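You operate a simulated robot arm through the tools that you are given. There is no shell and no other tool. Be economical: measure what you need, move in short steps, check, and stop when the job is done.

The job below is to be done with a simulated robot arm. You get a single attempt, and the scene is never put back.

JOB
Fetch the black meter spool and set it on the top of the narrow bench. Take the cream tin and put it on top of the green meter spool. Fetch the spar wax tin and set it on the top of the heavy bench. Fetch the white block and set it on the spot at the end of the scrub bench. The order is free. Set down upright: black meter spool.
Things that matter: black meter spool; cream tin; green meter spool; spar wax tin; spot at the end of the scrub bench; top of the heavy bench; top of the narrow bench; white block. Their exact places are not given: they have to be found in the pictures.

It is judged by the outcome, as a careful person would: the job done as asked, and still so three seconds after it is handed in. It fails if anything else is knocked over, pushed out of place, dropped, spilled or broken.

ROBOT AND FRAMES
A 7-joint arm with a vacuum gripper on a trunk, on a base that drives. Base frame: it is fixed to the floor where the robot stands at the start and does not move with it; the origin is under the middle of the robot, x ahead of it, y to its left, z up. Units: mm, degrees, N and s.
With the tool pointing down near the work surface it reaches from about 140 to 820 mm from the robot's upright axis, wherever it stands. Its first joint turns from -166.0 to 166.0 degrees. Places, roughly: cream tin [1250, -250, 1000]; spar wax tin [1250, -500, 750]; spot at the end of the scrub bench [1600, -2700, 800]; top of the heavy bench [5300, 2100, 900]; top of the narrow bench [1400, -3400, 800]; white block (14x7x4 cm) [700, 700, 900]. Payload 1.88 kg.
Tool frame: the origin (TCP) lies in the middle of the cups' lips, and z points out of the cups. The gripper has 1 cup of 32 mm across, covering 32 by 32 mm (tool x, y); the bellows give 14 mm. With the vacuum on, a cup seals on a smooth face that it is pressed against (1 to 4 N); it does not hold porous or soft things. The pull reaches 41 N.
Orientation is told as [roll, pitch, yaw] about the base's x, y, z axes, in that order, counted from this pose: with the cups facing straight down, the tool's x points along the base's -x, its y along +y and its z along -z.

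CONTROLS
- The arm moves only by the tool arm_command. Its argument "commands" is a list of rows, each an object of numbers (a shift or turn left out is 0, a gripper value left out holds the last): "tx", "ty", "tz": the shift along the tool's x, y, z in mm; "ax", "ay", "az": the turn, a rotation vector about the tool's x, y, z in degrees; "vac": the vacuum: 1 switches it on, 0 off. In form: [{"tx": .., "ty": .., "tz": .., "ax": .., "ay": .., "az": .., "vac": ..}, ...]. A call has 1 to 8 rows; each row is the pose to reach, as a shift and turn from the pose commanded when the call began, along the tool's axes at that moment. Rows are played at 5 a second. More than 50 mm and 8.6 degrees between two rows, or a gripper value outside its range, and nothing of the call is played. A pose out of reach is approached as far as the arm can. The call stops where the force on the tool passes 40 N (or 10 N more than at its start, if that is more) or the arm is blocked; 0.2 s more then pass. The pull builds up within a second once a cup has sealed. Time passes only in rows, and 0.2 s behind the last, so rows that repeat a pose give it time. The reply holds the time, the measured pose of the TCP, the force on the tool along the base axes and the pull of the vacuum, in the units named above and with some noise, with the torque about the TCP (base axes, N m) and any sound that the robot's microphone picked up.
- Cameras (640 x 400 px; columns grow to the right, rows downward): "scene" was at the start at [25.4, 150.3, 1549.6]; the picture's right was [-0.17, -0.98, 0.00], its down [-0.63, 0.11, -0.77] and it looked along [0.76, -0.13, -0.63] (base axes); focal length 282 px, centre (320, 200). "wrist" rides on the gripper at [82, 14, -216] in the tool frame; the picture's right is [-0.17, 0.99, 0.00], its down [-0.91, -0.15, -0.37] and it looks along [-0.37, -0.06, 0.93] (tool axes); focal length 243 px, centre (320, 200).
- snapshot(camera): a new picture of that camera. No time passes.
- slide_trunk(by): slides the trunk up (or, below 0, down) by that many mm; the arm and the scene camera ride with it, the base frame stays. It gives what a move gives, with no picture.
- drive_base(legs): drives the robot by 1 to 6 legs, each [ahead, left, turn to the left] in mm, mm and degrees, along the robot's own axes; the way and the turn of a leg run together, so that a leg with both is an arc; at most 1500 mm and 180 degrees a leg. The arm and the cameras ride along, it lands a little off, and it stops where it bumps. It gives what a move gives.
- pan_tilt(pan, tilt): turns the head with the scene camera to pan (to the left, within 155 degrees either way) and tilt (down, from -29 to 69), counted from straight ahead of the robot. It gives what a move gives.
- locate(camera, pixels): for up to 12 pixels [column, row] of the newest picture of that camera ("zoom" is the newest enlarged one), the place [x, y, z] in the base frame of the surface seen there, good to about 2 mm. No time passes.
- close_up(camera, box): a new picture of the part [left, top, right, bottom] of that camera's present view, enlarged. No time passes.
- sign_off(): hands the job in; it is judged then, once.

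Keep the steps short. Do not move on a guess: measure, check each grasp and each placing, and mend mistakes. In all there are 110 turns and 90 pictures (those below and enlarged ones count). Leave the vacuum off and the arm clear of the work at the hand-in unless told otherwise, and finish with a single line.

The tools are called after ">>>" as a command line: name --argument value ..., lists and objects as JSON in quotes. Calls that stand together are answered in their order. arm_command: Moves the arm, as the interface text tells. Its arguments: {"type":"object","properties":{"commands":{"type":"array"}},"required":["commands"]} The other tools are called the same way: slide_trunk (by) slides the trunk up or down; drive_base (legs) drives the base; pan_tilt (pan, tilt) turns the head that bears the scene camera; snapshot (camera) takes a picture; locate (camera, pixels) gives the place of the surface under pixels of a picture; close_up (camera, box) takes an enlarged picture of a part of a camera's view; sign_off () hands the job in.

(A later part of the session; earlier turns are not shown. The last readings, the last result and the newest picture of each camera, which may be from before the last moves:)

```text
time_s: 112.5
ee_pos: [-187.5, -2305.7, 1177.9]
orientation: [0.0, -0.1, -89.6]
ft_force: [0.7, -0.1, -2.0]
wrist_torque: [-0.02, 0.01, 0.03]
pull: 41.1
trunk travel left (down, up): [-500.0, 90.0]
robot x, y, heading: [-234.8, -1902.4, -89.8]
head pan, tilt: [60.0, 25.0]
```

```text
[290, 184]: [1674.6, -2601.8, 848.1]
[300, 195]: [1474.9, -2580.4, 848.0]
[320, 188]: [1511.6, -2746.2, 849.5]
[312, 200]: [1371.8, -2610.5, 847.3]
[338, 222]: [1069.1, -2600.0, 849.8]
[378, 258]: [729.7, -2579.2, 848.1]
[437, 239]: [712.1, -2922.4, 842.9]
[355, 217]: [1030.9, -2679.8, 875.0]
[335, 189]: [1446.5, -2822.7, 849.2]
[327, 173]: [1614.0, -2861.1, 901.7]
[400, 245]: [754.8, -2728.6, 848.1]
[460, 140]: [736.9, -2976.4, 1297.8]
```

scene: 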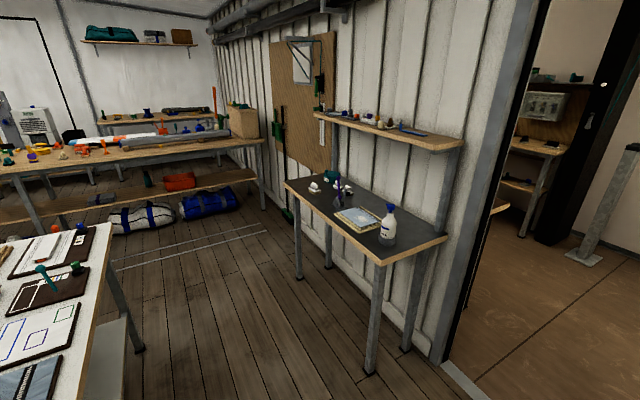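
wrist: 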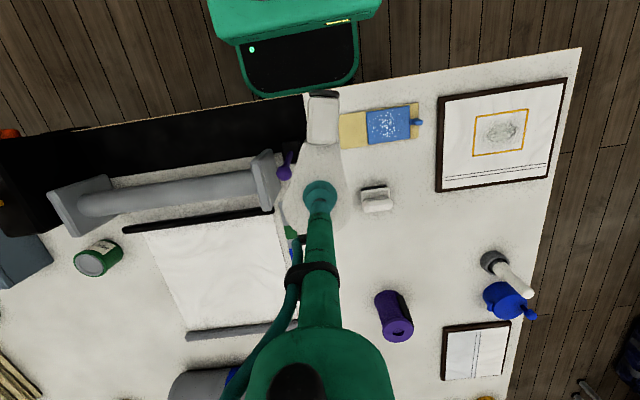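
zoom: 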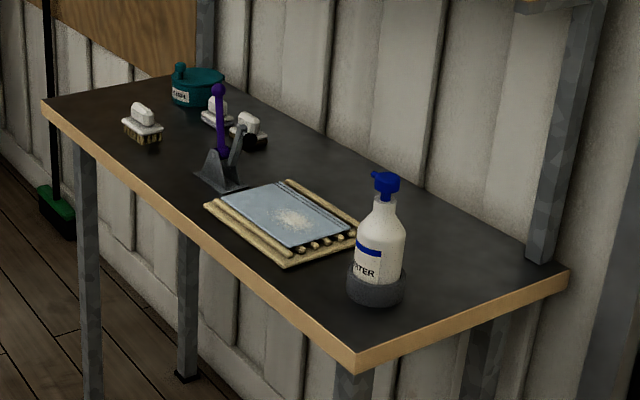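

>>> locate --camera "scene" --pixels '[[112, 226], [70, 340], [55, 395], [410, 146], [325, 118], [450, 152], [240, 190], [150, 250]]'

```text
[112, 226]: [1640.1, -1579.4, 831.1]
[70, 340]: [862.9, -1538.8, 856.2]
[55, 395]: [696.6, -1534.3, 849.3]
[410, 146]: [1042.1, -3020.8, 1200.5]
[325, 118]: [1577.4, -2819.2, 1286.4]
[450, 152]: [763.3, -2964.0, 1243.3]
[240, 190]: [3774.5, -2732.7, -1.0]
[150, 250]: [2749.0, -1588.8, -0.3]
```

>>> drive_base --legs '[[110, 0, 0], [0, 1300, 0]]'

>>> pan_tilt --pan 35 --tilt 40

>>> snapshot --camera "scene"

```text
time_s: 119.9
ee_pos: [1114.5, -2407.1, 1178.9]
orientation: [0.1, 0.0, -89.5]
ft_force: [-0.5, 0.0, -1.7]
wrist_torque: [-0.04, -0.01, -0.03]
pull: 40.8
trunk travel left (down, up): [-500.0, 90.0]
robot x, y, heading: [1067.4, -2002.6, -89.5]
head pan, tilt: [60.0, 25.0]
```

```text
time_s: 120.8
ee_pos: [1114.8, -2407.6, 1177.8]
orientation: [0.0, -0.1, -89.6]
ft_force: [0.0, -0.2, -2.4]
wrist_torque: [-0.02, 0.01, 0.03]
pull: 40.9
trunk travel left (down, up): [-500.0, 90.0]
robot x, y, heading: [1065.4, -1998.6, -89.4]
head pan, tilt: [35.0, 40.0]
```

```text
51 pictures are left
```

scene: 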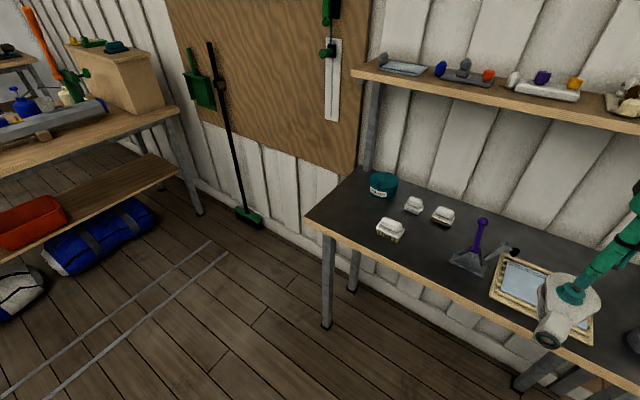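

>>> close_up --camera "scene" --box '[300, 155, 470, 262]'

>>> locate --camera "scene" --pixels '[[308, 213], [358, 170], [350, 215], [390, 240], [375, 228], [404, 238], [384, 196], [412, 212], [443, 222], [340, 215], [360, 200], [385, 182]]'

```text
3.74 times, centred on (385, 208) of scene
```

zoom: 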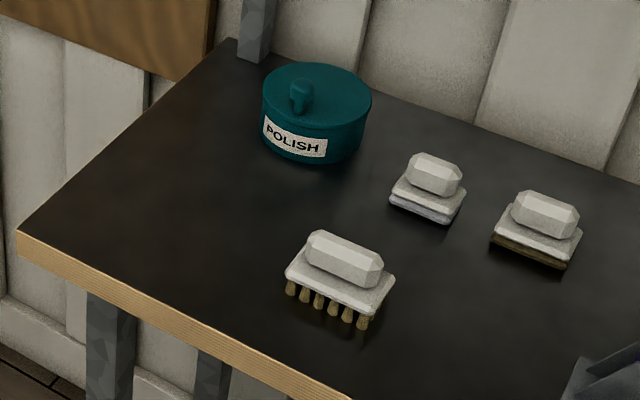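

```text
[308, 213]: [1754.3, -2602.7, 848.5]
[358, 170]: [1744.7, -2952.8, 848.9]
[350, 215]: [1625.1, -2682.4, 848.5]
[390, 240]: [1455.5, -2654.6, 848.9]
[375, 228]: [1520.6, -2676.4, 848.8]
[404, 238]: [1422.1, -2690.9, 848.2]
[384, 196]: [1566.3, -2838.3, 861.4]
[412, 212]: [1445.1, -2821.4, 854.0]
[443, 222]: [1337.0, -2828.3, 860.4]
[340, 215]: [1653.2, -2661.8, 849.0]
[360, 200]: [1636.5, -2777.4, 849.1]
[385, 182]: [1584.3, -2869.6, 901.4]
```

The free end of the scrub bench is about x 1540–1750, y −2800…−2600, centre [1640,−2690]. Drive left 495 mm, then turn the block 90° so it lies along the bench clear of the shelf.

>>> drive_base --legs '[[0, 495, 0]]'

>>> arm_command --commands '[{"az": 8}, {"az": 16}, {"az": 24}, {"az": 32}, {"az": 40}, {"az": 48}, {"az": 56}, {"az": 64}]'

>>> arm_command --commands '[{"az": 8}, {"az": 16}, {"az": 24}, {"az": 26}, {"az": 26}]'

>>> pan_tilt --pan 5 --tilt 40

>>> snapshot --camera "scene"

```text
time_s: 123.7
ee_pos: [1608.4, -2403.6, 1178.3]
orientation: [0.0, 0.1, -89.9]
ft_force: [-0.3, -0.2, -2.5]
wrist_torque: [-0.02, -0.01, 0.03]
pull: 40.2
trunk travel left (down, up): [-500.0, 90.0]
robot x, y, heading: [1561.6, -1999.1, -89.6]
head pan, tilt: [35.0, 40.0]
```

```text
time_s: 125.5
ee_pos: [1608.5, -2404.2, 1179.1]
orientation: [0.0, 0.0, -153.9]
ft_force: [-0.7, 0.0, -1.7]
wrist_torque: [0.03, 0.0, 0.02]
pull: 40.6
trunk travel left (down, up): [-500.0, 90.0]
robot x, y, heading: [1563.7, -2003.2, -89.6]
head pan, tilt: [35.0, 40.0]
```

```text
time_s: 126.7
ee_pos: [1608.6, -2404.2, 1180.4]
orientation: [0.1, 0.0, -179.8]
ft_force: [0.0, 0.3, -1.9]
wrist_torque: [0.01, 0.03, -0.01]
pull: 40.3
trunk travel left (down, up): [-500.0, 90.0]
robot x, y, heading: [1563.6, -1999.9, -89.8]
head pan, tilt: [35.0, 40.0]
```

```text
time_s: 127.6
ee_pos: [1609.0, -2404.4, 1179.5]
orientation: [-0.1, 0.0, -179.8]
ft_force: [0.4, -0.3, -1.8]
wrist_torque: [0.02, 0.04, -0.05]
pull: 40.7
trunk travel left (down, up): [-500.0, 90.0]
robot x, y, heading: [1563.6, -1999.5, -90.0]
head pan, tilt: [5.0, 40.0]
```

```text
49 pictures are left
```

scene: 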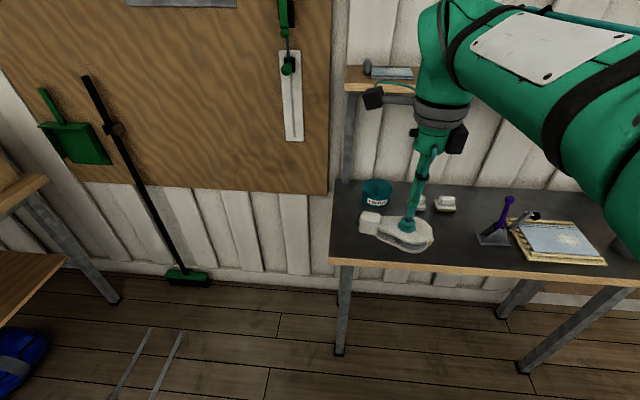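

Block oriented along x. Extend to y −2680 with x ≈1617.

>>> arm_command --commands '[{"ty": 45, "tx": 4}, {"ty": 90, "tx": 8}, {"ty": 135, "tx": 8, "tz": 10}, {"ty": 180, "tx": 8, "tz": 20}, {"ty": 220, "tx": 8, "tz": 45}, {"ty": 250, "tx": 8, "tz": 80}, {"ty": 275, "tx": 8, "tz": 120}, {"ty": 276, "tx": 8, "tz": 160}]'

>>> snapshot --camera "scene"

>>> snapshot --camera "wrist"

```text
time_s: 129.4
ee_pos: [1616.8, -2680.5, 1018.0]
orientation: [0.0, 0.0, -179.8]
ft_force: [0.0, -0.5, -1.1]
wrist_torque: [0.0, 0.04, 0.01]
pull: 40.4
trunk travel left (down, up): [-500.0, 90.0]
robot x, y, heading: [1560.2, -2000.4, -90.0]
head pan, tilt: [5.0, 40.0]
```

```text
48 pictures are left
```

scene: 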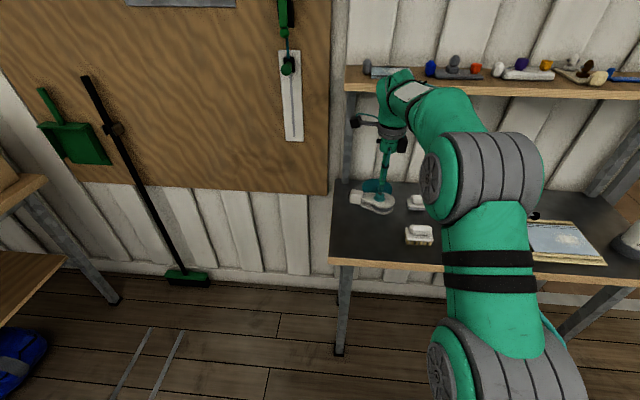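

```text
47 pictures are left
```

wrist: 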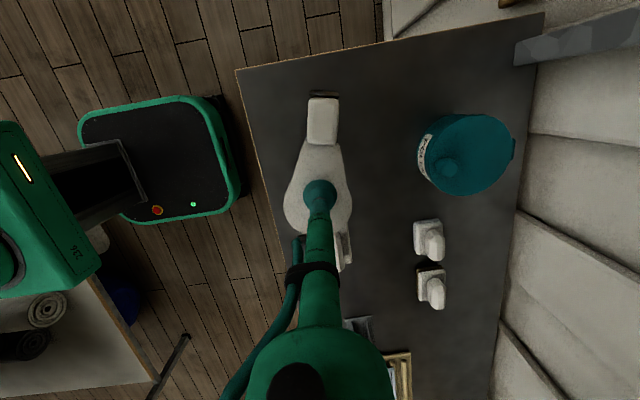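

>>> locate --camera "wrist" --pixels '[[345, 238], [349, 236], [340, 245], [350, 268], [260, 150], [285, 60], [420, 165], [380, 150]]'

>>> locate --camera "scene" --pixels '[[406, 232], [420, 243], [434, 238], [405, 240]]'

```text
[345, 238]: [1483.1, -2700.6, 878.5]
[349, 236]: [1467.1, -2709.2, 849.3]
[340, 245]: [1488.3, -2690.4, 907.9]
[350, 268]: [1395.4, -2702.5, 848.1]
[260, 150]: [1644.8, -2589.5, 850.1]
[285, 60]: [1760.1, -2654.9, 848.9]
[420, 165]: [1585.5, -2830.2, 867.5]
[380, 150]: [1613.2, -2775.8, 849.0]
```

```text
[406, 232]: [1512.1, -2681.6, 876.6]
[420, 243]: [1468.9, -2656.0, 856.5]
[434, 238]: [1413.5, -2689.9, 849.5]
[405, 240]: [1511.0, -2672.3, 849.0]
```

Clearance to the brush (x≤1512) is fine. Lower.

>>> arm_command --commands '[{"tz": 40}, {"tz": 80}, {"tz": 110}, {"tz": 125}, {"tz": 133}, {"tz": 136}, {"tz": 139}, {"tz": 141}]'

```text
time_s: 131.2
ee_pos: [1616.7, -2680.4, 880.0]
orientation: [0.1, 0.1, -179.8]
ft_force: [-0.3, 2.2, 12.4]
wrist_torque: [0.06, -0.2, 0.07]
pull: 41.1
trunk travel left (down, up): [-500.0, 90.0]
robot x, y, heading: [1562.4, -2000.2, -89.8]
head pan, tilt: [5.0, 40.0]
```

Contact (12 N). Release and rise.

>>> arm_command --commands '[{"tz": 0, "vac": 0}, {"tz": 0}, {"tz": 0}, {"tz": 0}, {"tz": -3}, {"tz": -15}, {"tz": -60}, {"tz": -105}]'

>>> arm_command --commands '[{"tz": -40}, {"tz": -80, "ty": -20}, {"tz": -110, "ty": -60}, {"tz": -130, "ty": -105}, {"tz": -150, "ty": -150}, {"tz": -170, "ty": -195}, {"tz": -190, "ty": -240}, {"tz": -200, "ty": -285}]'

>>> snapshot --camera "scene"

```text
time_s: 133.0
ee_pos: [1617.4, -2681.3, 982.0]
orientation: [-0.1, 0.1, -179.8]
ft_force: [0.7, -0.2, -0.4]
wrist_torque: [-0.03, -0.02, -0.01]
pull: 0.0
trunk travel left (down, up): [-500.0, 90.0]
robot x, y, heading: [1560.4, -2000.1, -89.7]
head pan, tilt: [5.0, 40.0]
```

```text
time_s: 134.8
ee_pos: [1616.9, -2394.7, 1182.4]
orientation: [-0.1, 0.0, -179.8]
ft_force: [0.1, -0.6, 0.1]
wrist_torque: [0.0, 0.0, 0.0]
pull: 0.1
trunk travel left (down, up): [-500.0, 90.0]
robot x, y, heading: [1565.3, -2001.0, -89.9]
head pan, tilt: [5.0, 40.0]
```

```text
46 pictures are left
```

scene: 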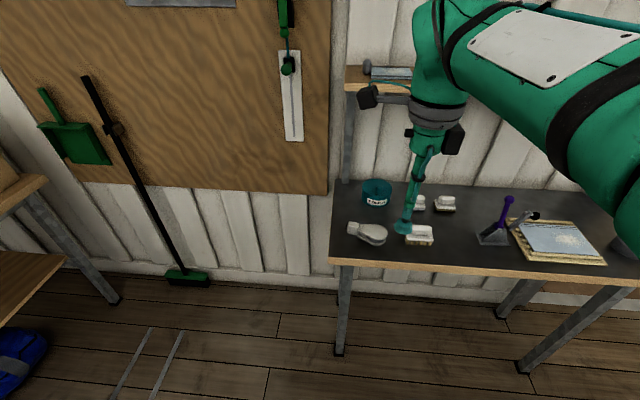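

Block lies at the bench end. Turn the tool back and drive to the far side of the big table, facing −x.

>>> arm_command --commands '[{"az": -8}, {"az": -16}, {"az": -24}, {"az": -32}, {"az": -40}, {"az": -48}, {"az": -56}, {"az": -64}]'

>>> arm_command --commands '[{"az": -8}, {"az": -16}, {"az": -24}, {"az": -26}]'

>>> drive_base --legs '[[0, 600, 0], [0, 0, -90]]'

>>> pan_tilt --pan -60 --tilt 30

>>> snapshot --camera "scene"

```text
time_s: 136.6
ee_pos: [1616.9, -2395.3, 1183.1]
orientation: [0.0, 0.2, -115.5]
ft_force: [0.3, -0.1, -0.4]
wrist_torque: [0.01, 0.01, 0.03]
pull: 0.1
trunk travel left (down, up): [-500.0, 90.0]
robot x, y, heading: [1561.1, -2001.9, -89.8]
head pan, tilt: [5.0, 40.0]
```

```text
time_s: 137.6
ee_pos: [1617.1, -2395.1, 1182.3]
orientation: [0.0, 0.0, -89.8]
ft_force: [0.0, 0.3, -0.6]
wrist_torque: [-0.03, -0.02, 0.0]
pull: 0.0
trunk travel left (down, up): [-500.0, 90.0]
robot x, y, heading: [1563.0, -1999.6, -89.9]
head pan, tilt: [5.0, 40.0]
```

```text
time_s: 144.8
ee_pos: [1775.8, -2055.6, 1182.9]
orientation: [-0.1, 0.0, -179.3]
ft_force: [-1.0, 0.5, 0.0]
wrist_torque: [0.01, 0.01, 0.03]
pull: 0.0
trunk travel left (down, up): [-500.0, 90.0]
robot x, y, heading: [2170.9, -1995.1, -179.1]
head pan, tilt: [5.0, 40.0]
```

```text
time_s: 146.2
ee_pos: [1775.3, -2054.6, 1182.7]
orientation: [0.0, 0.0, -179.2]
ft_force: [0.4, -0.3, -0.2]
wrist_torque: [-0.01, 0.01, -0.01]
pull: 0.0
trunk travel left (down, up): [-500.0, 90.0]
robot x, y, heading: [2171.8, -1996.3, -179.2]
head pan, tilt: [-60.0, 30.0]
```

```text
45 pictures are left
```

scene: 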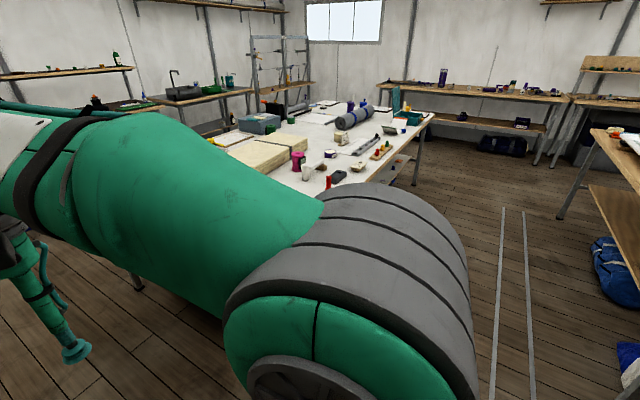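

>>> drive_base --legs '[[0, -1000, 0], [0, -750, 0]]'

>>> pan_tilt --pan 0 --tilt 42

>>> snapshot --camera "scene"

>>> locate --camera "scene" --pixels '[[320, 330], [200, 300], [450, 300], [320, 250]]'

```text
time_s: 155.1
ee_pos: [1750.1, -302.7, 1183.3]
orientation: [0.0, 0.0, -179.4]
ft_force: [0.1, -0.9, -0.3]
wrist_torque: [-0.01, 0.02, -0.04]
pull: 0.0
trunk travel left (down, up): [-500.0, 90.0]
robot x, y, heading: [2147.1, -246.8, -179.4]
head pan, tilt: [-60.0, 30.0]
```

```text
time_s: 156.4
ee_pos: [1749.5, -303.0, 1182.8]
orientation: [0.1, 0.0, -179.3]
ft_force: [0.3, -0.3, 0.7]
wrist_torque: [0.01, 0.01, -0.03]
pull: 0.0
trunk travel left (down, up): [-500.0, 90.0]
robot x, y, heading: [2146.6, -242.8, -179.2]
head pan, tilt: [0.0, 42.0]
```

```text
44 pictures are left
```

scene: 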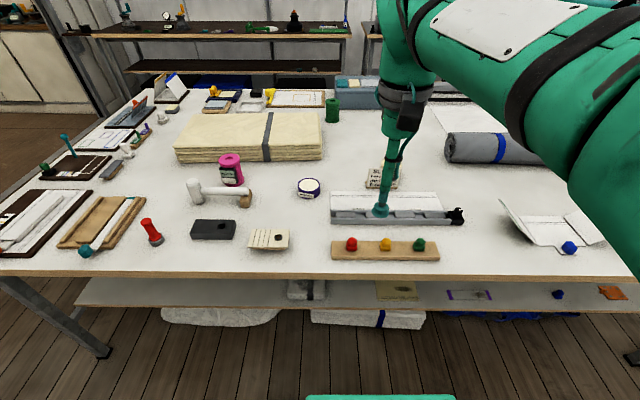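

```text
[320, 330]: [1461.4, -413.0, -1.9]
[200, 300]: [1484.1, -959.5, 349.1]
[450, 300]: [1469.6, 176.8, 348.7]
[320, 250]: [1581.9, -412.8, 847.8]
```

>>> close_up --camera "scene" --box '[270, 140, 470, 265]'

>>> snapshot --camera "wrist"

>>> locate --camera "scene" --pixels '[[320, 273], [308, 183], [300, 183], [316, 183], [308, 180], [375, 178], [394, 180]]'

```text
3.20 times, centred on (370, 202) of scene
```

zoom: 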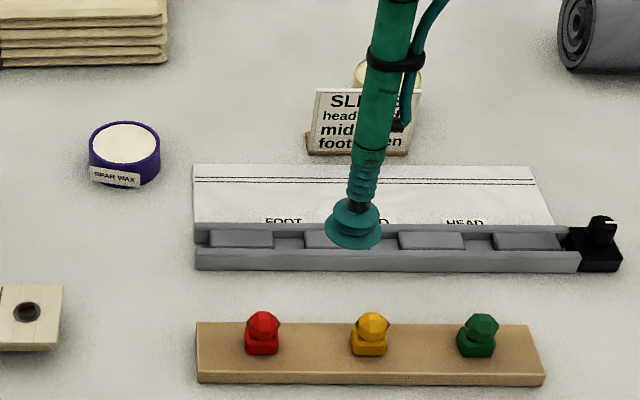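

```text
42 pictures are left
```

wrist: 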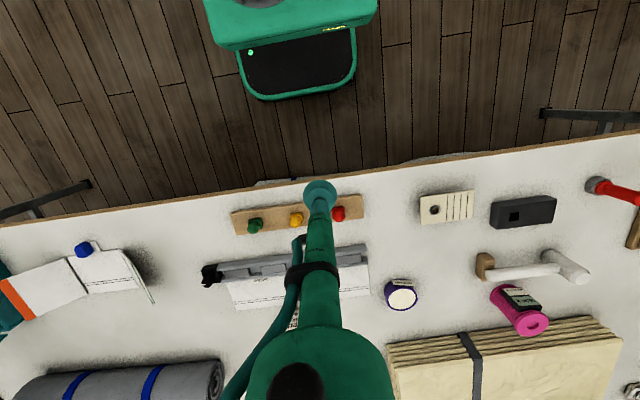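

```text
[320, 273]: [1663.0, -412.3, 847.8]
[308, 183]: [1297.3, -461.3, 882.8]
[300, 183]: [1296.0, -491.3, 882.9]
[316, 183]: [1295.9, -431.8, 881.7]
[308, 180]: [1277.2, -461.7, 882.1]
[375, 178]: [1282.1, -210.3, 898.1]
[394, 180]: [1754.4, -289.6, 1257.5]
```

The spar wax label is confirmed on the purple tin at [1288,−461]. The cream tin is behind the sign. Drive ahead 185 mm and look with the arm moved out.

>>> drive_base --legs '[[185, -60, 0]]'

>>> arm_command --commands '[{"tx": -45}, {"tx": -90}, {"tx": -135}, {"tx": -180}, {"tx": -220, "tz": 10}]'

>>> snapshot --camera "wrist"

>>> snapshot --camera "scene"

```text
time_s: 157.9
ee_pos: [1564.5, -245.5, 1182.4]
orientation: [0.0, 0.1, -179.3]
ft_force: [-0.9, -0.8, -0.8]
wrist_torque: [0.0, -0.03, 0.0]
pull: 0.0
trunk travel left (down, up): [-500.0, 90.0]
robot x, y, heading: [1957.6, -190.3, -179.4]
head pan, tilt: [0.0, 42.0]
```

```text
time_s: 159.1
ee_pos: [1342.8, -248.6, 1174.3]
orientation: [0.0, 0.1, -179.2]
ft_force: [-0.9, -0.5, 0.3]
wrist_torque: [0.01, -0.01, 0.04]
pull: 0.0
trunk travel left (down, up): [-500.0, 90.0]
robot x, y, heading: [1957.1, -189.8, -179.1]
head pan, tilt: [0.0, 42.0]
```

```text
41 pictures are left
```

wrist: 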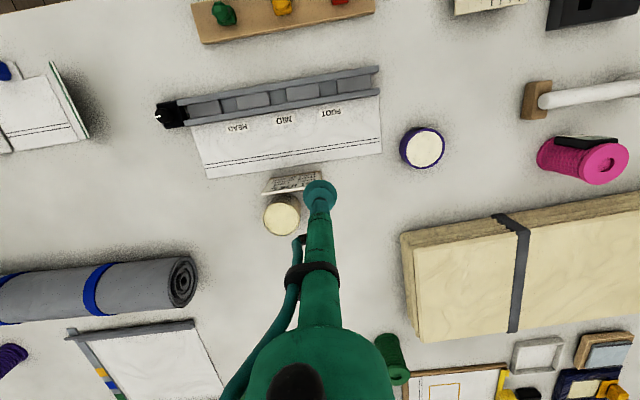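

```text
40 pictures are left
```

scene: 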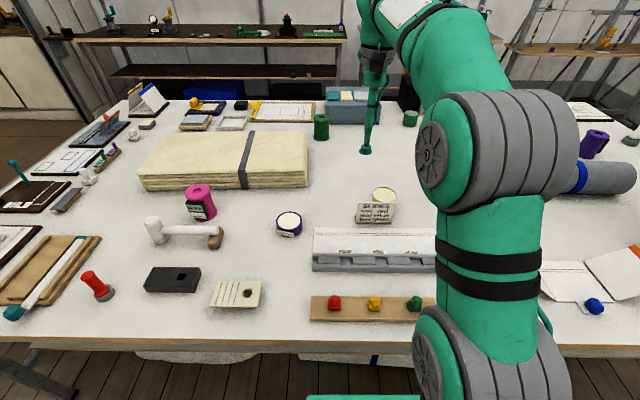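

Now measure the cream tin (wrist (282,213), scene (383,194)) and the spar wax lid.

>>> close_up --camera "scene" --box '[335, 170, 425, 230]'

>>> locate --camera "scene" --pixels '[[383, 194], [374, 194], [393, 194], [383, 190], [383, 198], [365, 207], [392, 207]]'

>>> locate --camera "wrist" --pixels '[[281, 213], [266, 213], [296, 213], [281, 201], [281, 226], [424, 147], [410, 147], [438, 147], [424, 134], [424, 161]]'

>>> close_up --camera "wrist" --box '[250, 110, 450, 240]'

```text
6.67 times, centred on (380, 200) of scene
```

zoom: 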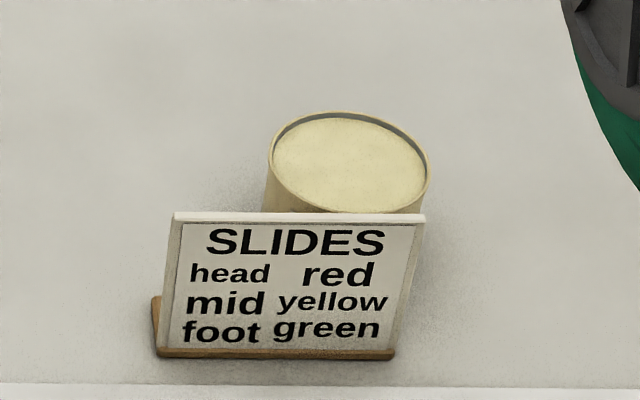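

```text
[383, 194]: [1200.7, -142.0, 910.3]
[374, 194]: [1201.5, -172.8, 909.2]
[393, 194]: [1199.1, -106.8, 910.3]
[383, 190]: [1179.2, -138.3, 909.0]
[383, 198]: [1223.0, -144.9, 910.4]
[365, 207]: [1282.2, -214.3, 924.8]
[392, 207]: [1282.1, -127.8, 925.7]
```

```text
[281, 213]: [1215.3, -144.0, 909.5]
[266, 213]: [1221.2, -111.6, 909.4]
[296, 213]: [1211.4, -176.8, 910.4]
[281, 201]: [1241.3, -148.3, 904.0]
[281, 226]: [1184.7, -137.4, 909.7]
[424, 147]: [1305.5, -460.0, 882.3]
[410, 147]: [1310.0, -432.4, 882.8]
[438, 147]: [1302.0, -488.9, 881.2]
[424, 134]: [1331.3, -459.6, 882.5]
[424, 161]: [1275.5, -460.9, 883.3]
```

```text
3.08 times, centred on (350, 175) of wrist
```

zoom: 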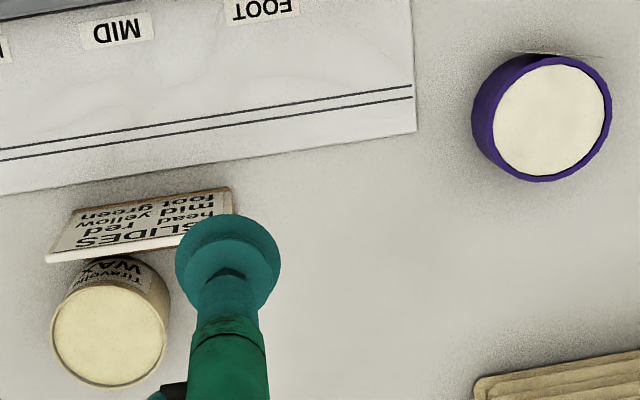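

Cream tin centre ≈[1203,−141,910]. Move above it.

>>> arm_command --commands '[{"tx": -28, "ty": -22, "tz": 20}, {"tx": -56, "ty": -44, "tz": 40}, {"tx": -84, "ty": -66, "tz": 60}, {"tx": -112, "ty": -88, "tz": 80}, {"tx": -138.5, "ty": -110, "tz": 110}, {"tx": -138.5, "ty": -110, "tz": 155}, {"tx": -138.5, "ty": -110, "tz": 195}, {"tx": -138.5, "ty": -110, "tz": 224}]'

>>> close_up --camera "wrist" --box '[220, 90, 420, 215]'

```text
time_s: 160.9
ee_pos: [1204.4, -140.3, 948.8]
orientation: [0.0, 0.0, -179.3]
ft_force: [-0.2, 0.3, -0.7]
wrist_torque: [0.02, -0.04, -0.02]
pull: 0.0
trunk travel left (down, up): [-500.0, 90.0]
robot x, y, heading: [1962.3, -189.2, -179.3]
head pan, tilt: [0.0, 42.0]
```

```text
3.20 times, centred on (320, 152) of wrist
```

zoom: 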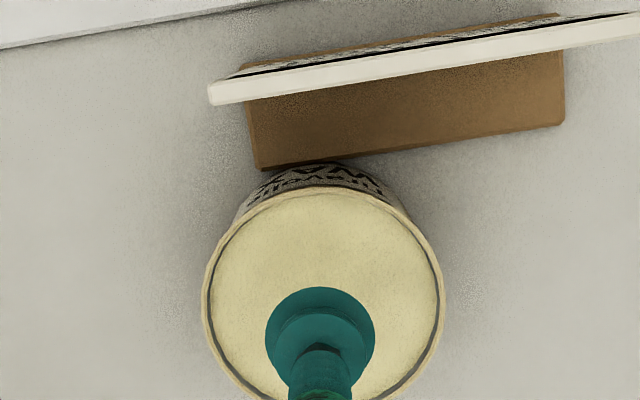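

>>> arm_command --commands '[{"tz": 25, "vac": 1}, {"tz": 34}, {"tz": 39}, {"tz": 42}, {"tz": 43}, {"tz": 43}, {"tz": 43}, {"tz": 43}]'

```text
time_s: 162.7
ee_pos: [1203.7, -139.9, 908.6]
orientation: [0.0, -0.3, -179.2]
ft_force: [-6.3, 1.6, 27.1]
wrist_torque: [-0.02, 0.02, -0.03]
pull: 40.6
trunk travel left (down, up): [-500.0, 90.0]
robot x, y, heading: [1961.4, -186.8, -179.3]
head pan, tilt: [0.0, 42.0]
```

Sealed. Lift slowly, straight up.

>>> arm_command --commands '[{"tz": -6}, {"tz": -20}, {"tz": -50}, {"tz": -90}, {"tz": -130}, {"tz": -160}, {"tz": -175}, {"tx": 30, "tz": -195}]'

>>> arm_command --commands '[{"tx": 45, "tz": -10}, {"tx": 90, "tz": -20}, {"tx": 135, "tz": -40}, {"tx": 180, "tz": -60}, {"tx": 225, "tz": -80}, {"tx": 270, "tz": -90}, {"tx": 315, "tz": -95}, {"tx": 330, "tz": -95}]'

>>> snapshot --camera "scene"

>>> snapshot --camera "wrist"

```text
time_s: 164.5
ee_pos: [1234.6, -139.2, 1100.2]
orientation: [0.0, 0.2, -179.3]
ft_force: [0.6, -0.2, -2.7]
wrist_torque: [0.03, -0.05, 0.0]
pull: 40.8
trunk travel left (down, up): [-500.0, 90.0]
robot x, y, heading: [1957.7, -186.3, -179.5]
head pan, tilt: [0.0, 42.0]
```

```text
time_s: 166.3
ee_pos: [1564.5, -135.4, 1196.4]
orientation: [0.0, 0.1, -179.4]
ft_force: [0.6, 0.5, -3.1]
wrist_torque: [-0.02, -0.02, 0.02]
pull: 40.5
trunk travel left (down, up): [-500.0, 90.0]
robot x, y, heading: [1958.4, -187.5, -179.3]
head pan, tilt: [0.0, 42.0]
```

```text
36 pictures are left
```

scene: 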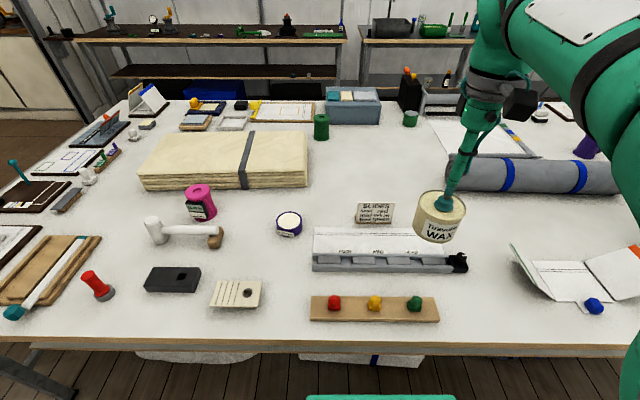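

```text
35 pictures are left
```

wrist: 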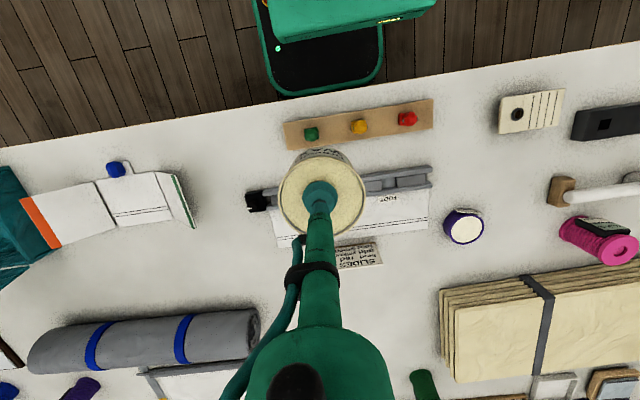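

Cream tin held, sign undisturbed. Drive around the table end to the near side.

>>> drive_base --legs '[[-220, 0, 0], [0, 1000, 0], [0, 830, 0], [1300, 0, 0], [1130, 0, 0], [0, 0, 179.5]]'

>>> drive_base --legs '[[0, 1000, 0]]'

```text
time_s: 195.6
ee_pos: [180.3, -2083.5, 1196.4]
orientation: [0.0, 0.1, -0.1]
ft_force: [0.5, 0.9, -2.1]
wrist_torque: [0.0, -0.03, -0.03]
pull: 40.4
trunk travel left (down, up): [-500.0, 90.0]
robot x, y, heading: [-209.9, -2028.0, -0.0]
head pan, tilt: [0.0, 42.0]
```

```text
time_s: 200.8
ee_pos: [185.5, -1086.5, 1195.8]
orientation: [0.0, 0.2, -0.6]
ft_force: [0.0, -0.5, -2.6]
wrist_torque: [0.02, 0.01, -0.02]
pull: 40.6
trunk travel left (down, up): [-500.0, 90.0]
robot x, y, heading: [-209.4, -1024.8, -0.2]
head pan, tilt: [0.0, 42.0]
```

>>> drive_base --legs '[[0, 640, 0], [215, 0, 0]]'

>>> pan_tilt --pan 0 --tilt 48

>>> snapshot --camera "scene"

>>> snapshot --camera "wrist"

```text
time_s: 205.6
ee_pos: [407.9, -452.2, 1195.8]
orientation: [0.1, 0.1, -0.9]
ft_force: [0.6, -0.5, -1.6]
wrist_torque: [0.04, 0.03, 0.02]
pull: 40.4
trunk travel left (down, up): [-500.0, 90.0]
robot x, y, heading: [13.3, -388.0, -0.9]
head pan, tilt: [0.0, 42.0]
```

```text
time_s: 206.3
ee_pos: [407.4, -452.9, 1195.6]
orientation: [0.0, 0.2, -0.9]
ft_force: [-0.6, -0.3, -3.3]
wrist_torque: [-0.01, 0.02, 0.01]
pull: 40.3
trunk travel left (down, up): [-500.0, 90.0]
robot x, y, heading: [13.2, -386.4, -0.8]
head pan, tilt: [0.0, 48.0]
```

```text
34 pictures are left
```

scene: 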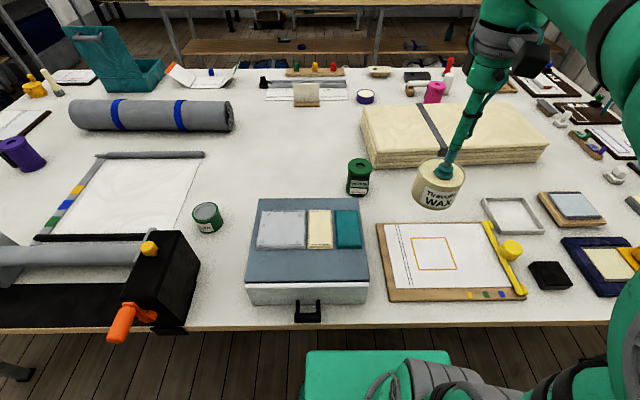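

```text
33 pictures are left
```

wrist: 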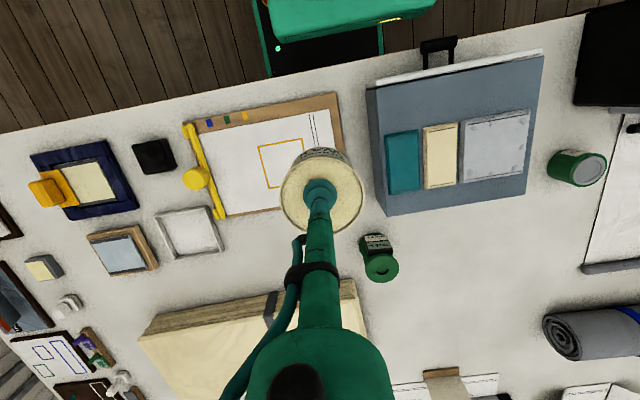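

Measure the green spool's top in both views.

>>> close_up --camera "scene" --box '[330, 145, 390, 205]'

>>> locate --camera "zoom" --pixels '[[318, 110], [270, 110], [365, 110], [318, 90], [318, 135], [290, 95], [345, 95]]'

>>> locate --camera "wrist" --pixels '[[381, 258], [381, 278], [368, 268], [396, 268], [381, 268]]'

>>> close_up --camera "wrist" --box '[350, 220, 410, 290]'

```text
6.67 times, centred on (360, 175) of scene
```

zoom: 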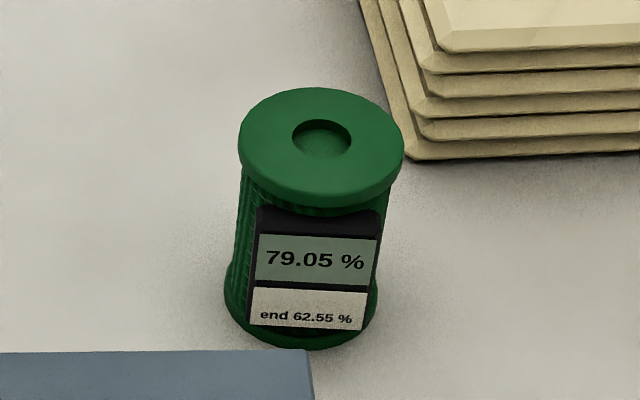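

```text
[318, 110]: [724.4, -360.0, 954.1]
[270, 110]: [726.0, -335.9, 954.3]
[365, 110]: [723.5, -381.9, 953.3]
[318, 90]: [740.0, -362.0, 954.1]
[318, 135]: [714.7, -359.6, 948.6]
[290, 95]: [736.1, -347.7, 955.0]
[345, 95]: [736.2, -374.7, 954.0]
```

```text
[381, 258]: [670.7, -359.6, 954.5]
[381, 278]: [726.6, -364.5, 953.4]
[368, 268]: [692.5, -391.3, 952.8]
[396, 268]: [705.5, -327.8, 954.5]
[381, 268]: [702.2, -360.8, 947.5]
```

```text
5.71 times, centred on (380, 255) of wrist
```

zoom: 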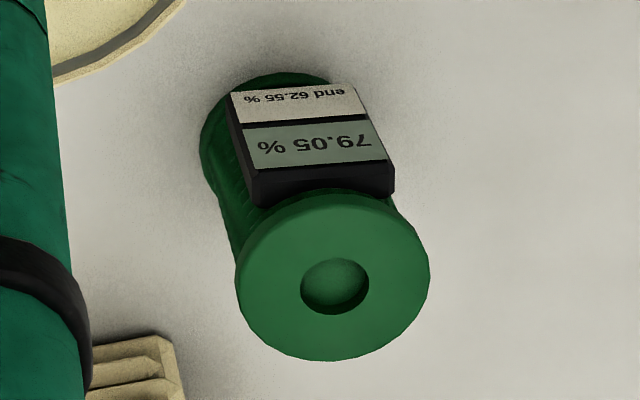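

Green spool centre ≈[704,−360,954]; the tin's height is 60, so the target TCP is z≈1014. Move above.

>>> arm_command --commands '[{"tx": -45, "ty": 15}, {"tx": -90, "ty": 30, "tz": 5}, {"tx": -135, "ty": 45, "tz": 15}, {"tx": -180, "ty": 60, "tz": 25}, {"tx": -225, "ty": 75, "tz": 40}, {"tx": -265, "ty": 90, "tz": 60}, {"tx": -295, "ty": 97, "tz": 90}, {"tx": -295, "ty": 97, "tz": 125}]'

>>> close_up --camera "wrist" --box '[240, 90, 400, 250]'

>>> close_up --camera "scene" --box '[300, 120, 420, 210]'

```text
time_s: 208.1
ee_pos: [705.6, -359.9, 1070.8]
orientation: [0.0, 0.0, -1.0]
ft_force: [-0.7, 0.3, -2.7]
wrist_torque: [0.01, 0.03, 0.02]
pull: 40.6
trunk travel left (down, up): [-500.0, 90.0]
robot x, y, heading: [17.7, -388.8, -1.0]
head pan, tilt: [0.0, 48.0]
```

```text
2.50 times, centred on (320, 170) of wrist
```

zoom: 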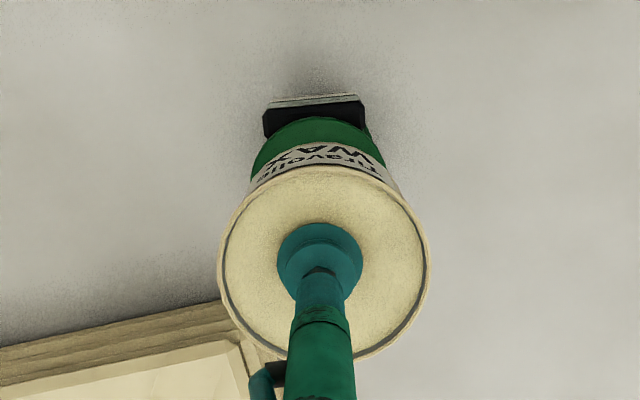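

```text
4.44 times, centred on (360, 165) of scene
```

zoom: 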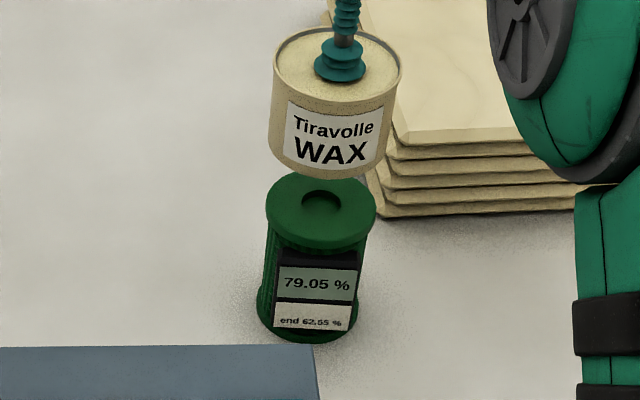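

Well centred. Lower gently onto the spool.

>>> arm_command --commands '[{"tz": 25, "tx": 1}, {"tz": 42, "tx": 1}, {"tz": 50, "tx": 1}, {"tz": 53, "tx": 1}, {"tz": 55, "tx": 1}, {"tz": 56, "tx": 1}, {"tz": 57, "tx": 1}]'

```text
time_s: 209.7
ee_pos: [702.9, -360.2, 1017.5]
orientation: [0.1, -0.4, -0.8]
ft_force: [5.1, -0.2, 30.4]
wrist_torque: [-0.08, 0.11, -0.02]
pull: 40.8
trunk travel left (down, up): [-500.0, 90.0]
robot x, y, heading: [14.8, -389.6, -0.9]
head pan, tilt: [0.0, 48.0]
```

Contact at z≈1017. Ease off, release, rise.

>>> arm_command --commands '[{"tz": -2}, {"tz": -3, "vac": 0}, {"tz": -3}, {"tz": -3}, {"tz": -3}, {"tz": -6}, {"tz": -15}, {"tz": -50}]'

>>> arm_command --commands '[{"tz": -40}, {"tz": -70, "tx": 20}, {"tz": -95, "tx": 60}, {"tz": -110, "tx": 105}, {"tz": -120, "tx": 150}, {"tz": -130, "tx": 195}, {"tz": -130, "tx": 240}, {"tz": -130, "tx": 285}]'

>>> close_up --camera "scene" --box '[270, 100, 430, 220]'

```text
time_s: 211.5
ee_pos: [701.9, -359.4, 1064.3]
orientation: [-0.1, 0.1, -1.0]
ft_force: [0.8, 0.1, -0.1]
wrist_torque: [0.01, 0.01, -0.01]
pull: 0.0
trunk travel left (down, up): [-500.0, 90.0]
robot x, y, heading: [16.8, -391.9, -1.1]
head pan, tilt: [0.0, 48.0]
```

```text
time_s: 213.3
ee_pos: [417.3, -355.2, 1194.2]
orientation: [0.0, 0.1, -0.9]
ft_force: [-0.4, 0.1, 0.3]
wrist_torque: [0.01, 0.03, -0.02]
pull: 0.0
trunk travel left (down, up): [-500.0, 90.0]
robot x, y, heading: [17.3, -388.0, -1.1]
head pan, tilt: [0.0, 48.0]
```

```text
3.33 times, centred on (350, 160) of scene
```

zoom: 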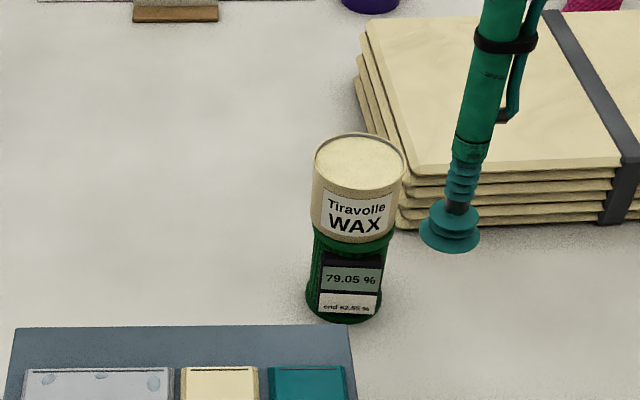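

Cream tin is well placed. Return to the far side for the spar wax tin.

>>> drive_base --legs '[[-225, 0, 1], [0, -1000, 0], [0, -620, 0], [1200, 0, 0], [1180, 0, 0], [0, 0, 180]]'

```text
time_s: 241.5
ee_pos: [1776.4, -2039.2, 1195.1]
orientation: [0.0, 0.1, 180.0]
ft_force: [0.0, -0.4, -0.2]
wrist_torque: [0.0, 0.01, -0.02]
pull: 0.1
trunk travel left (down, up): [-500.0, 90.0]
robot x, y, heading: [2181.2, -2002.7, 179.7]
head pan, tilt: [0.0, 48.0]
```

>>> drive_base --legs '[[0, -800, 0], [0, -750, 0], [215, 0, 0]]'

>>> pan_tilt --pan 0 --tilt 42

>>> snapshot --camera "wrist"

>>> snapshot --camera "scene"

```text
time_s: 250.7
ee_pos: [1568.9, -490.1, 1194.0]
orientation: [0.0, 0.2, 179.3]
ft_force: [0.7, 0.0, -0.1]
wrist_torque: [0.02, 0.01, -0.01]
pull: 0.0
trunk travel left (down, up): [-500.0, 90.0]
robot x, y, heading: [1970.5, -455.6, 179.6]
head pan, tilt: [0.0, 48.0]
```

```text
time_s: 251.3
ee_pos: [1567.2, -490.2, 1194.7]
orientation: [0.0, 0.1, 179.4]
ft_force: [-0.1, -1.4, -0.3]
wrist_torque: [0.03, -0.03, 0.04]
pull: 0.0
trunk travel left (down, up): [-500.0, 90.0]
robot x, y, heading: [1968.3, -456.6, 179.5]
head pan, tilt: [0.0, 42.0]
```

```text
27 pictures are left
```

wrist: 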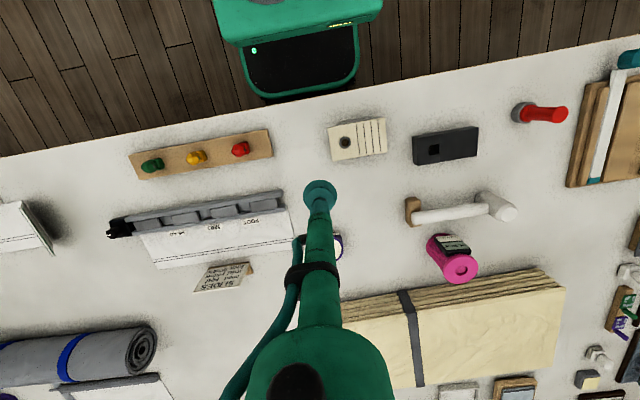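

```text
26 pictures are left
```

scene: 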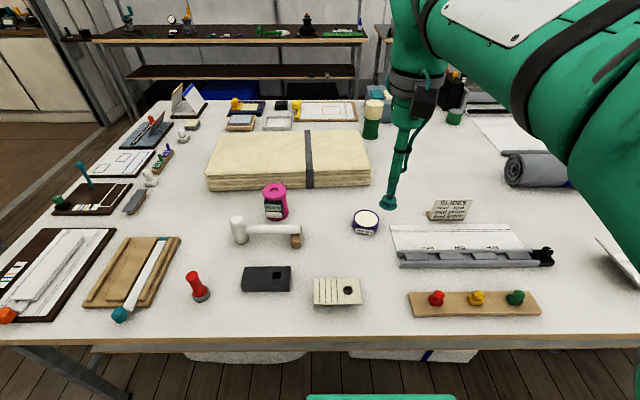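

>>> close_up --camera "scene" --box '[335, 195, 395, 245]'

>>> locate --camera "zoom" --pixels '[[320, 180], [250, 180], [400, 180], [325, 140], [325, 220], [320, 120], [325, 187]]'

```text
8.00 times, centred on (365, 220) of scene
```

zoom: 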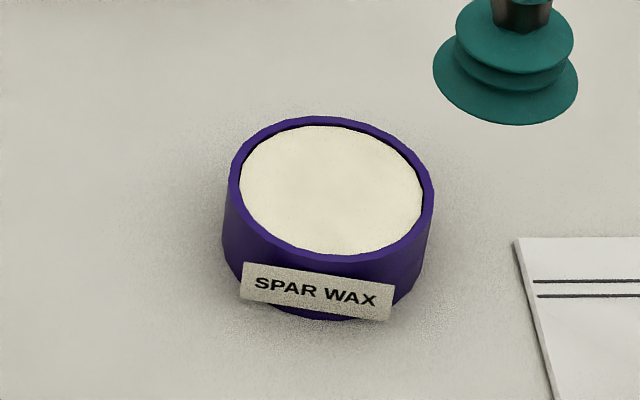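

```text
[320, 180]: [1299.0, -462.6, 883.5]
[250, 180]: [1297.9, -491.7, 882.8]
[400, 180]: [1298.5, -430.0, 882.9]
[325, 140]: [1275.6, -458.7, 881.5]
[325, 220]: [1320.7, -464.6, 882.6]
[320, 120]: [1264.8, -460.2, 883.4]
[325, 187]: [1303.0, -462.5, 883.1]
```

Spar wax tin centre ≈[1303,−460,883]. Move above it.

>>> arm_command --commands '[{"tx": -38, "ty": -4, "tz": 20}, {"tx": -76, "ty": -8, "tz": 40}, {"tx": -114, "ty": -12, "tz": 65}, {"tx": -152, "ty": -16, "tz": 90}, {"tx": -190, "ty": -20, "tz": 115}, {"tx": -228, "ty": -24, "tz": 145}, {"tx": -265, "ty": -27, "tz": 175}, {"tx": -265, "ty": -27, "tz": 220}]'

>>> arm_command --commands '[{"tz": 40, "vac": 1}, {"tz": 75}, {"tz": 85}, {"tz": 90}, {"tz": 92}, {"tz": 94}, {"tz": 94}, {"tz": 94}]'

```text
time_s: 253.1
ee_pos: [1302.5, -459.4, 974.5]
orientation: [0.1, 0.1, 179.4]
ft_force: [0.6, -0.7, 0.3]
wrist_torque: [-0.02, 0.01, 0.01]
pull: 0.1
trunk travel left (down, up): [-500.0, 90.0]
robot x, y, heading: [1971.6, -459.2, 179.5]
head pan, tilt: [0.0, 42.0]
```

```text
time_s: 254.9
ee_pos: [1303.5, -460.6, 881.1]
orientation: [0.0, -0.1, 179.4]
ft_force: [1.0, -0.1, 25.9]
wrist_torque: [0.01, -0.13, -0.17]
pull: 40.4
trunk travel left (down, up): [-500.0, 90.0]
robot x, y, heading: [1972.1, -458.6, 179.4]
head pan, tilt: [0.0, 42.0]
```

Sealed. Lift and retract.

>>> arm_command --commands '[{"tz": -8}, {"tz": -30}, {"tz": -70}, {"tz": -115}, {"tz": -160}, {"tz": -200}, {"tx": 25, "tz": -235}, {"tx": 60, "tz": -265}]'

>>> arm_command --commands '[{"tx": 45, "tz": -10}, {"tx": 90, "tz": -20}, {"tx": 135, "tz": -30}, {"tx": 180, "tz": -40}, {"tx": 210, "tz": -45}]'

>>> drive_base --legs '[[-250, 0, 0]]'

>>> pan_tilt --pan -120 --tilt 20

>>> snapshot --camera "scene"

>>> snapshot --camera "wrist"

```text
time_s: 256.7
ee_pos: [1364.0, -460.6, 1144.8]
orientation: [-0.1, 0.1, 179.4]
ft_force: [0.3, 0.2, -4.9]
wrist_torque: [0.0, 0.04, -0.03]
pull: 40.4
trunk travel left (down, up): [-500.0, 90.0]
robot x, y, heading: [1967.0, -455.5, 179.6]
head pan, tilt: [0.0, 42.0]
```

```text
time_s: 257.9
ee_pos: [1574.8, -463.7, 1189.9]
orientation: [0.0, 0.2, 179.4]
ft_force: [-1.0, 0.8, -4.4]
wrist_torque: [0.02, 0.01, 0.0]
pull: 40.3
trunk travel left (down, up): [-500.0, 90.0]
robot x, y, heading: [1968.6, -456.0, 179.4]
head pan, tilt: [0.0, 42.0]
```

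```text
time_s: 259.8
ee_pos: [1825.7, -465.3, 1189.2]
orientation: [-0.1, 0.1, 179.4]
ft_force: [-0.2, 0.9, -4.6]
wrist_torque: [-0.03, -0.02, 0.02]
pull: 40.9
trunk travel left (down, up): [-500.0, 90.0]
robot x, y, heading: [2220.0, -455.6, 179.1]
head pan, tilt: [0.0, 42.0]
```

```text
time_s: 261.8
ee_pos: [1824.9, -464.7, 1189.4]
orientation: [0.0, 0.2, 179.4]
ft_force: [0.3, 0.1, -4.4]
wrist_torque: [-0.04, 0.03, 0.03]
pull: 40.8
trunk travel left (down, up): [-500.0, 90.0]
robot x, y, heading: [2222.5, -459.1, 179.5]
head pan, tilt: [-120.0, 20.0]
```

```text
24 pictures are left
```

scene: 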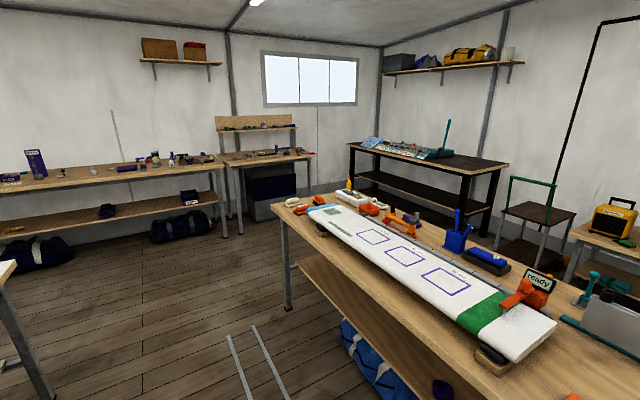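

```text
23 pictures are left
```

wrist: 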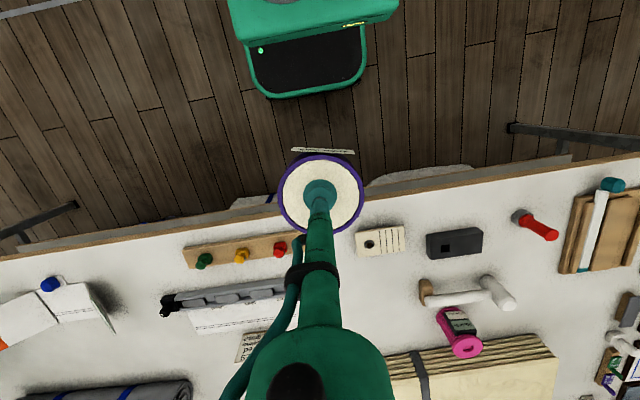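

Spar wax tin held. The black-framed bench at (430,155) should be the heavy bench; measure it and the way there.

>>> locate --camera "scene" --pixels '[[400, 158], [352, 147], [465, 176], [505, 165], [430, 165], [475, 160], [290, 300], [285, 215], [330, 180], [265, 200], [490, 155], [380, 150]]'

>>> close_up --camera "scene" --box '[320, 110, 540, 250]'

```text
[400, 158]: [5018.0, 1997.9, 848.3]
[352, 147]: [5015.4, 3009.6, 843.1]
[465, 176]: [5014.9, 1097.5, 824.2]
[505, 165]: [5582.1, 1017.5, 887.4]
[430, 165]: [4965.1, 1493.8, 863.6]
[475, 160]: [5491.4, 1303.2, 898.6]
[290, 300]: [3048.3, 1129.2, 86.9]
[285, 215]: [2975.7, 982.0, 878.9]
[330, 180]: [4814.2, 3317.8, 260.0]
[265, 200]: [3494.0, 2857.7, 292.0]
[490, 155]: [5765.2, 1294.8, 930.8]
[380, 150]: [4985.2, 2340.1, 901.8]
```

```text
2.86 times, centred on (430, 180) of scene
```

zoom: 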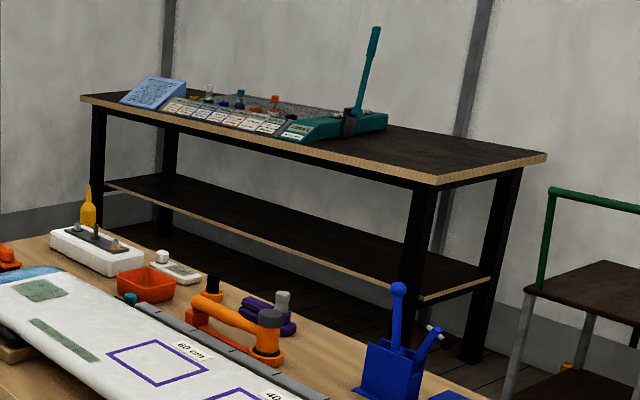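

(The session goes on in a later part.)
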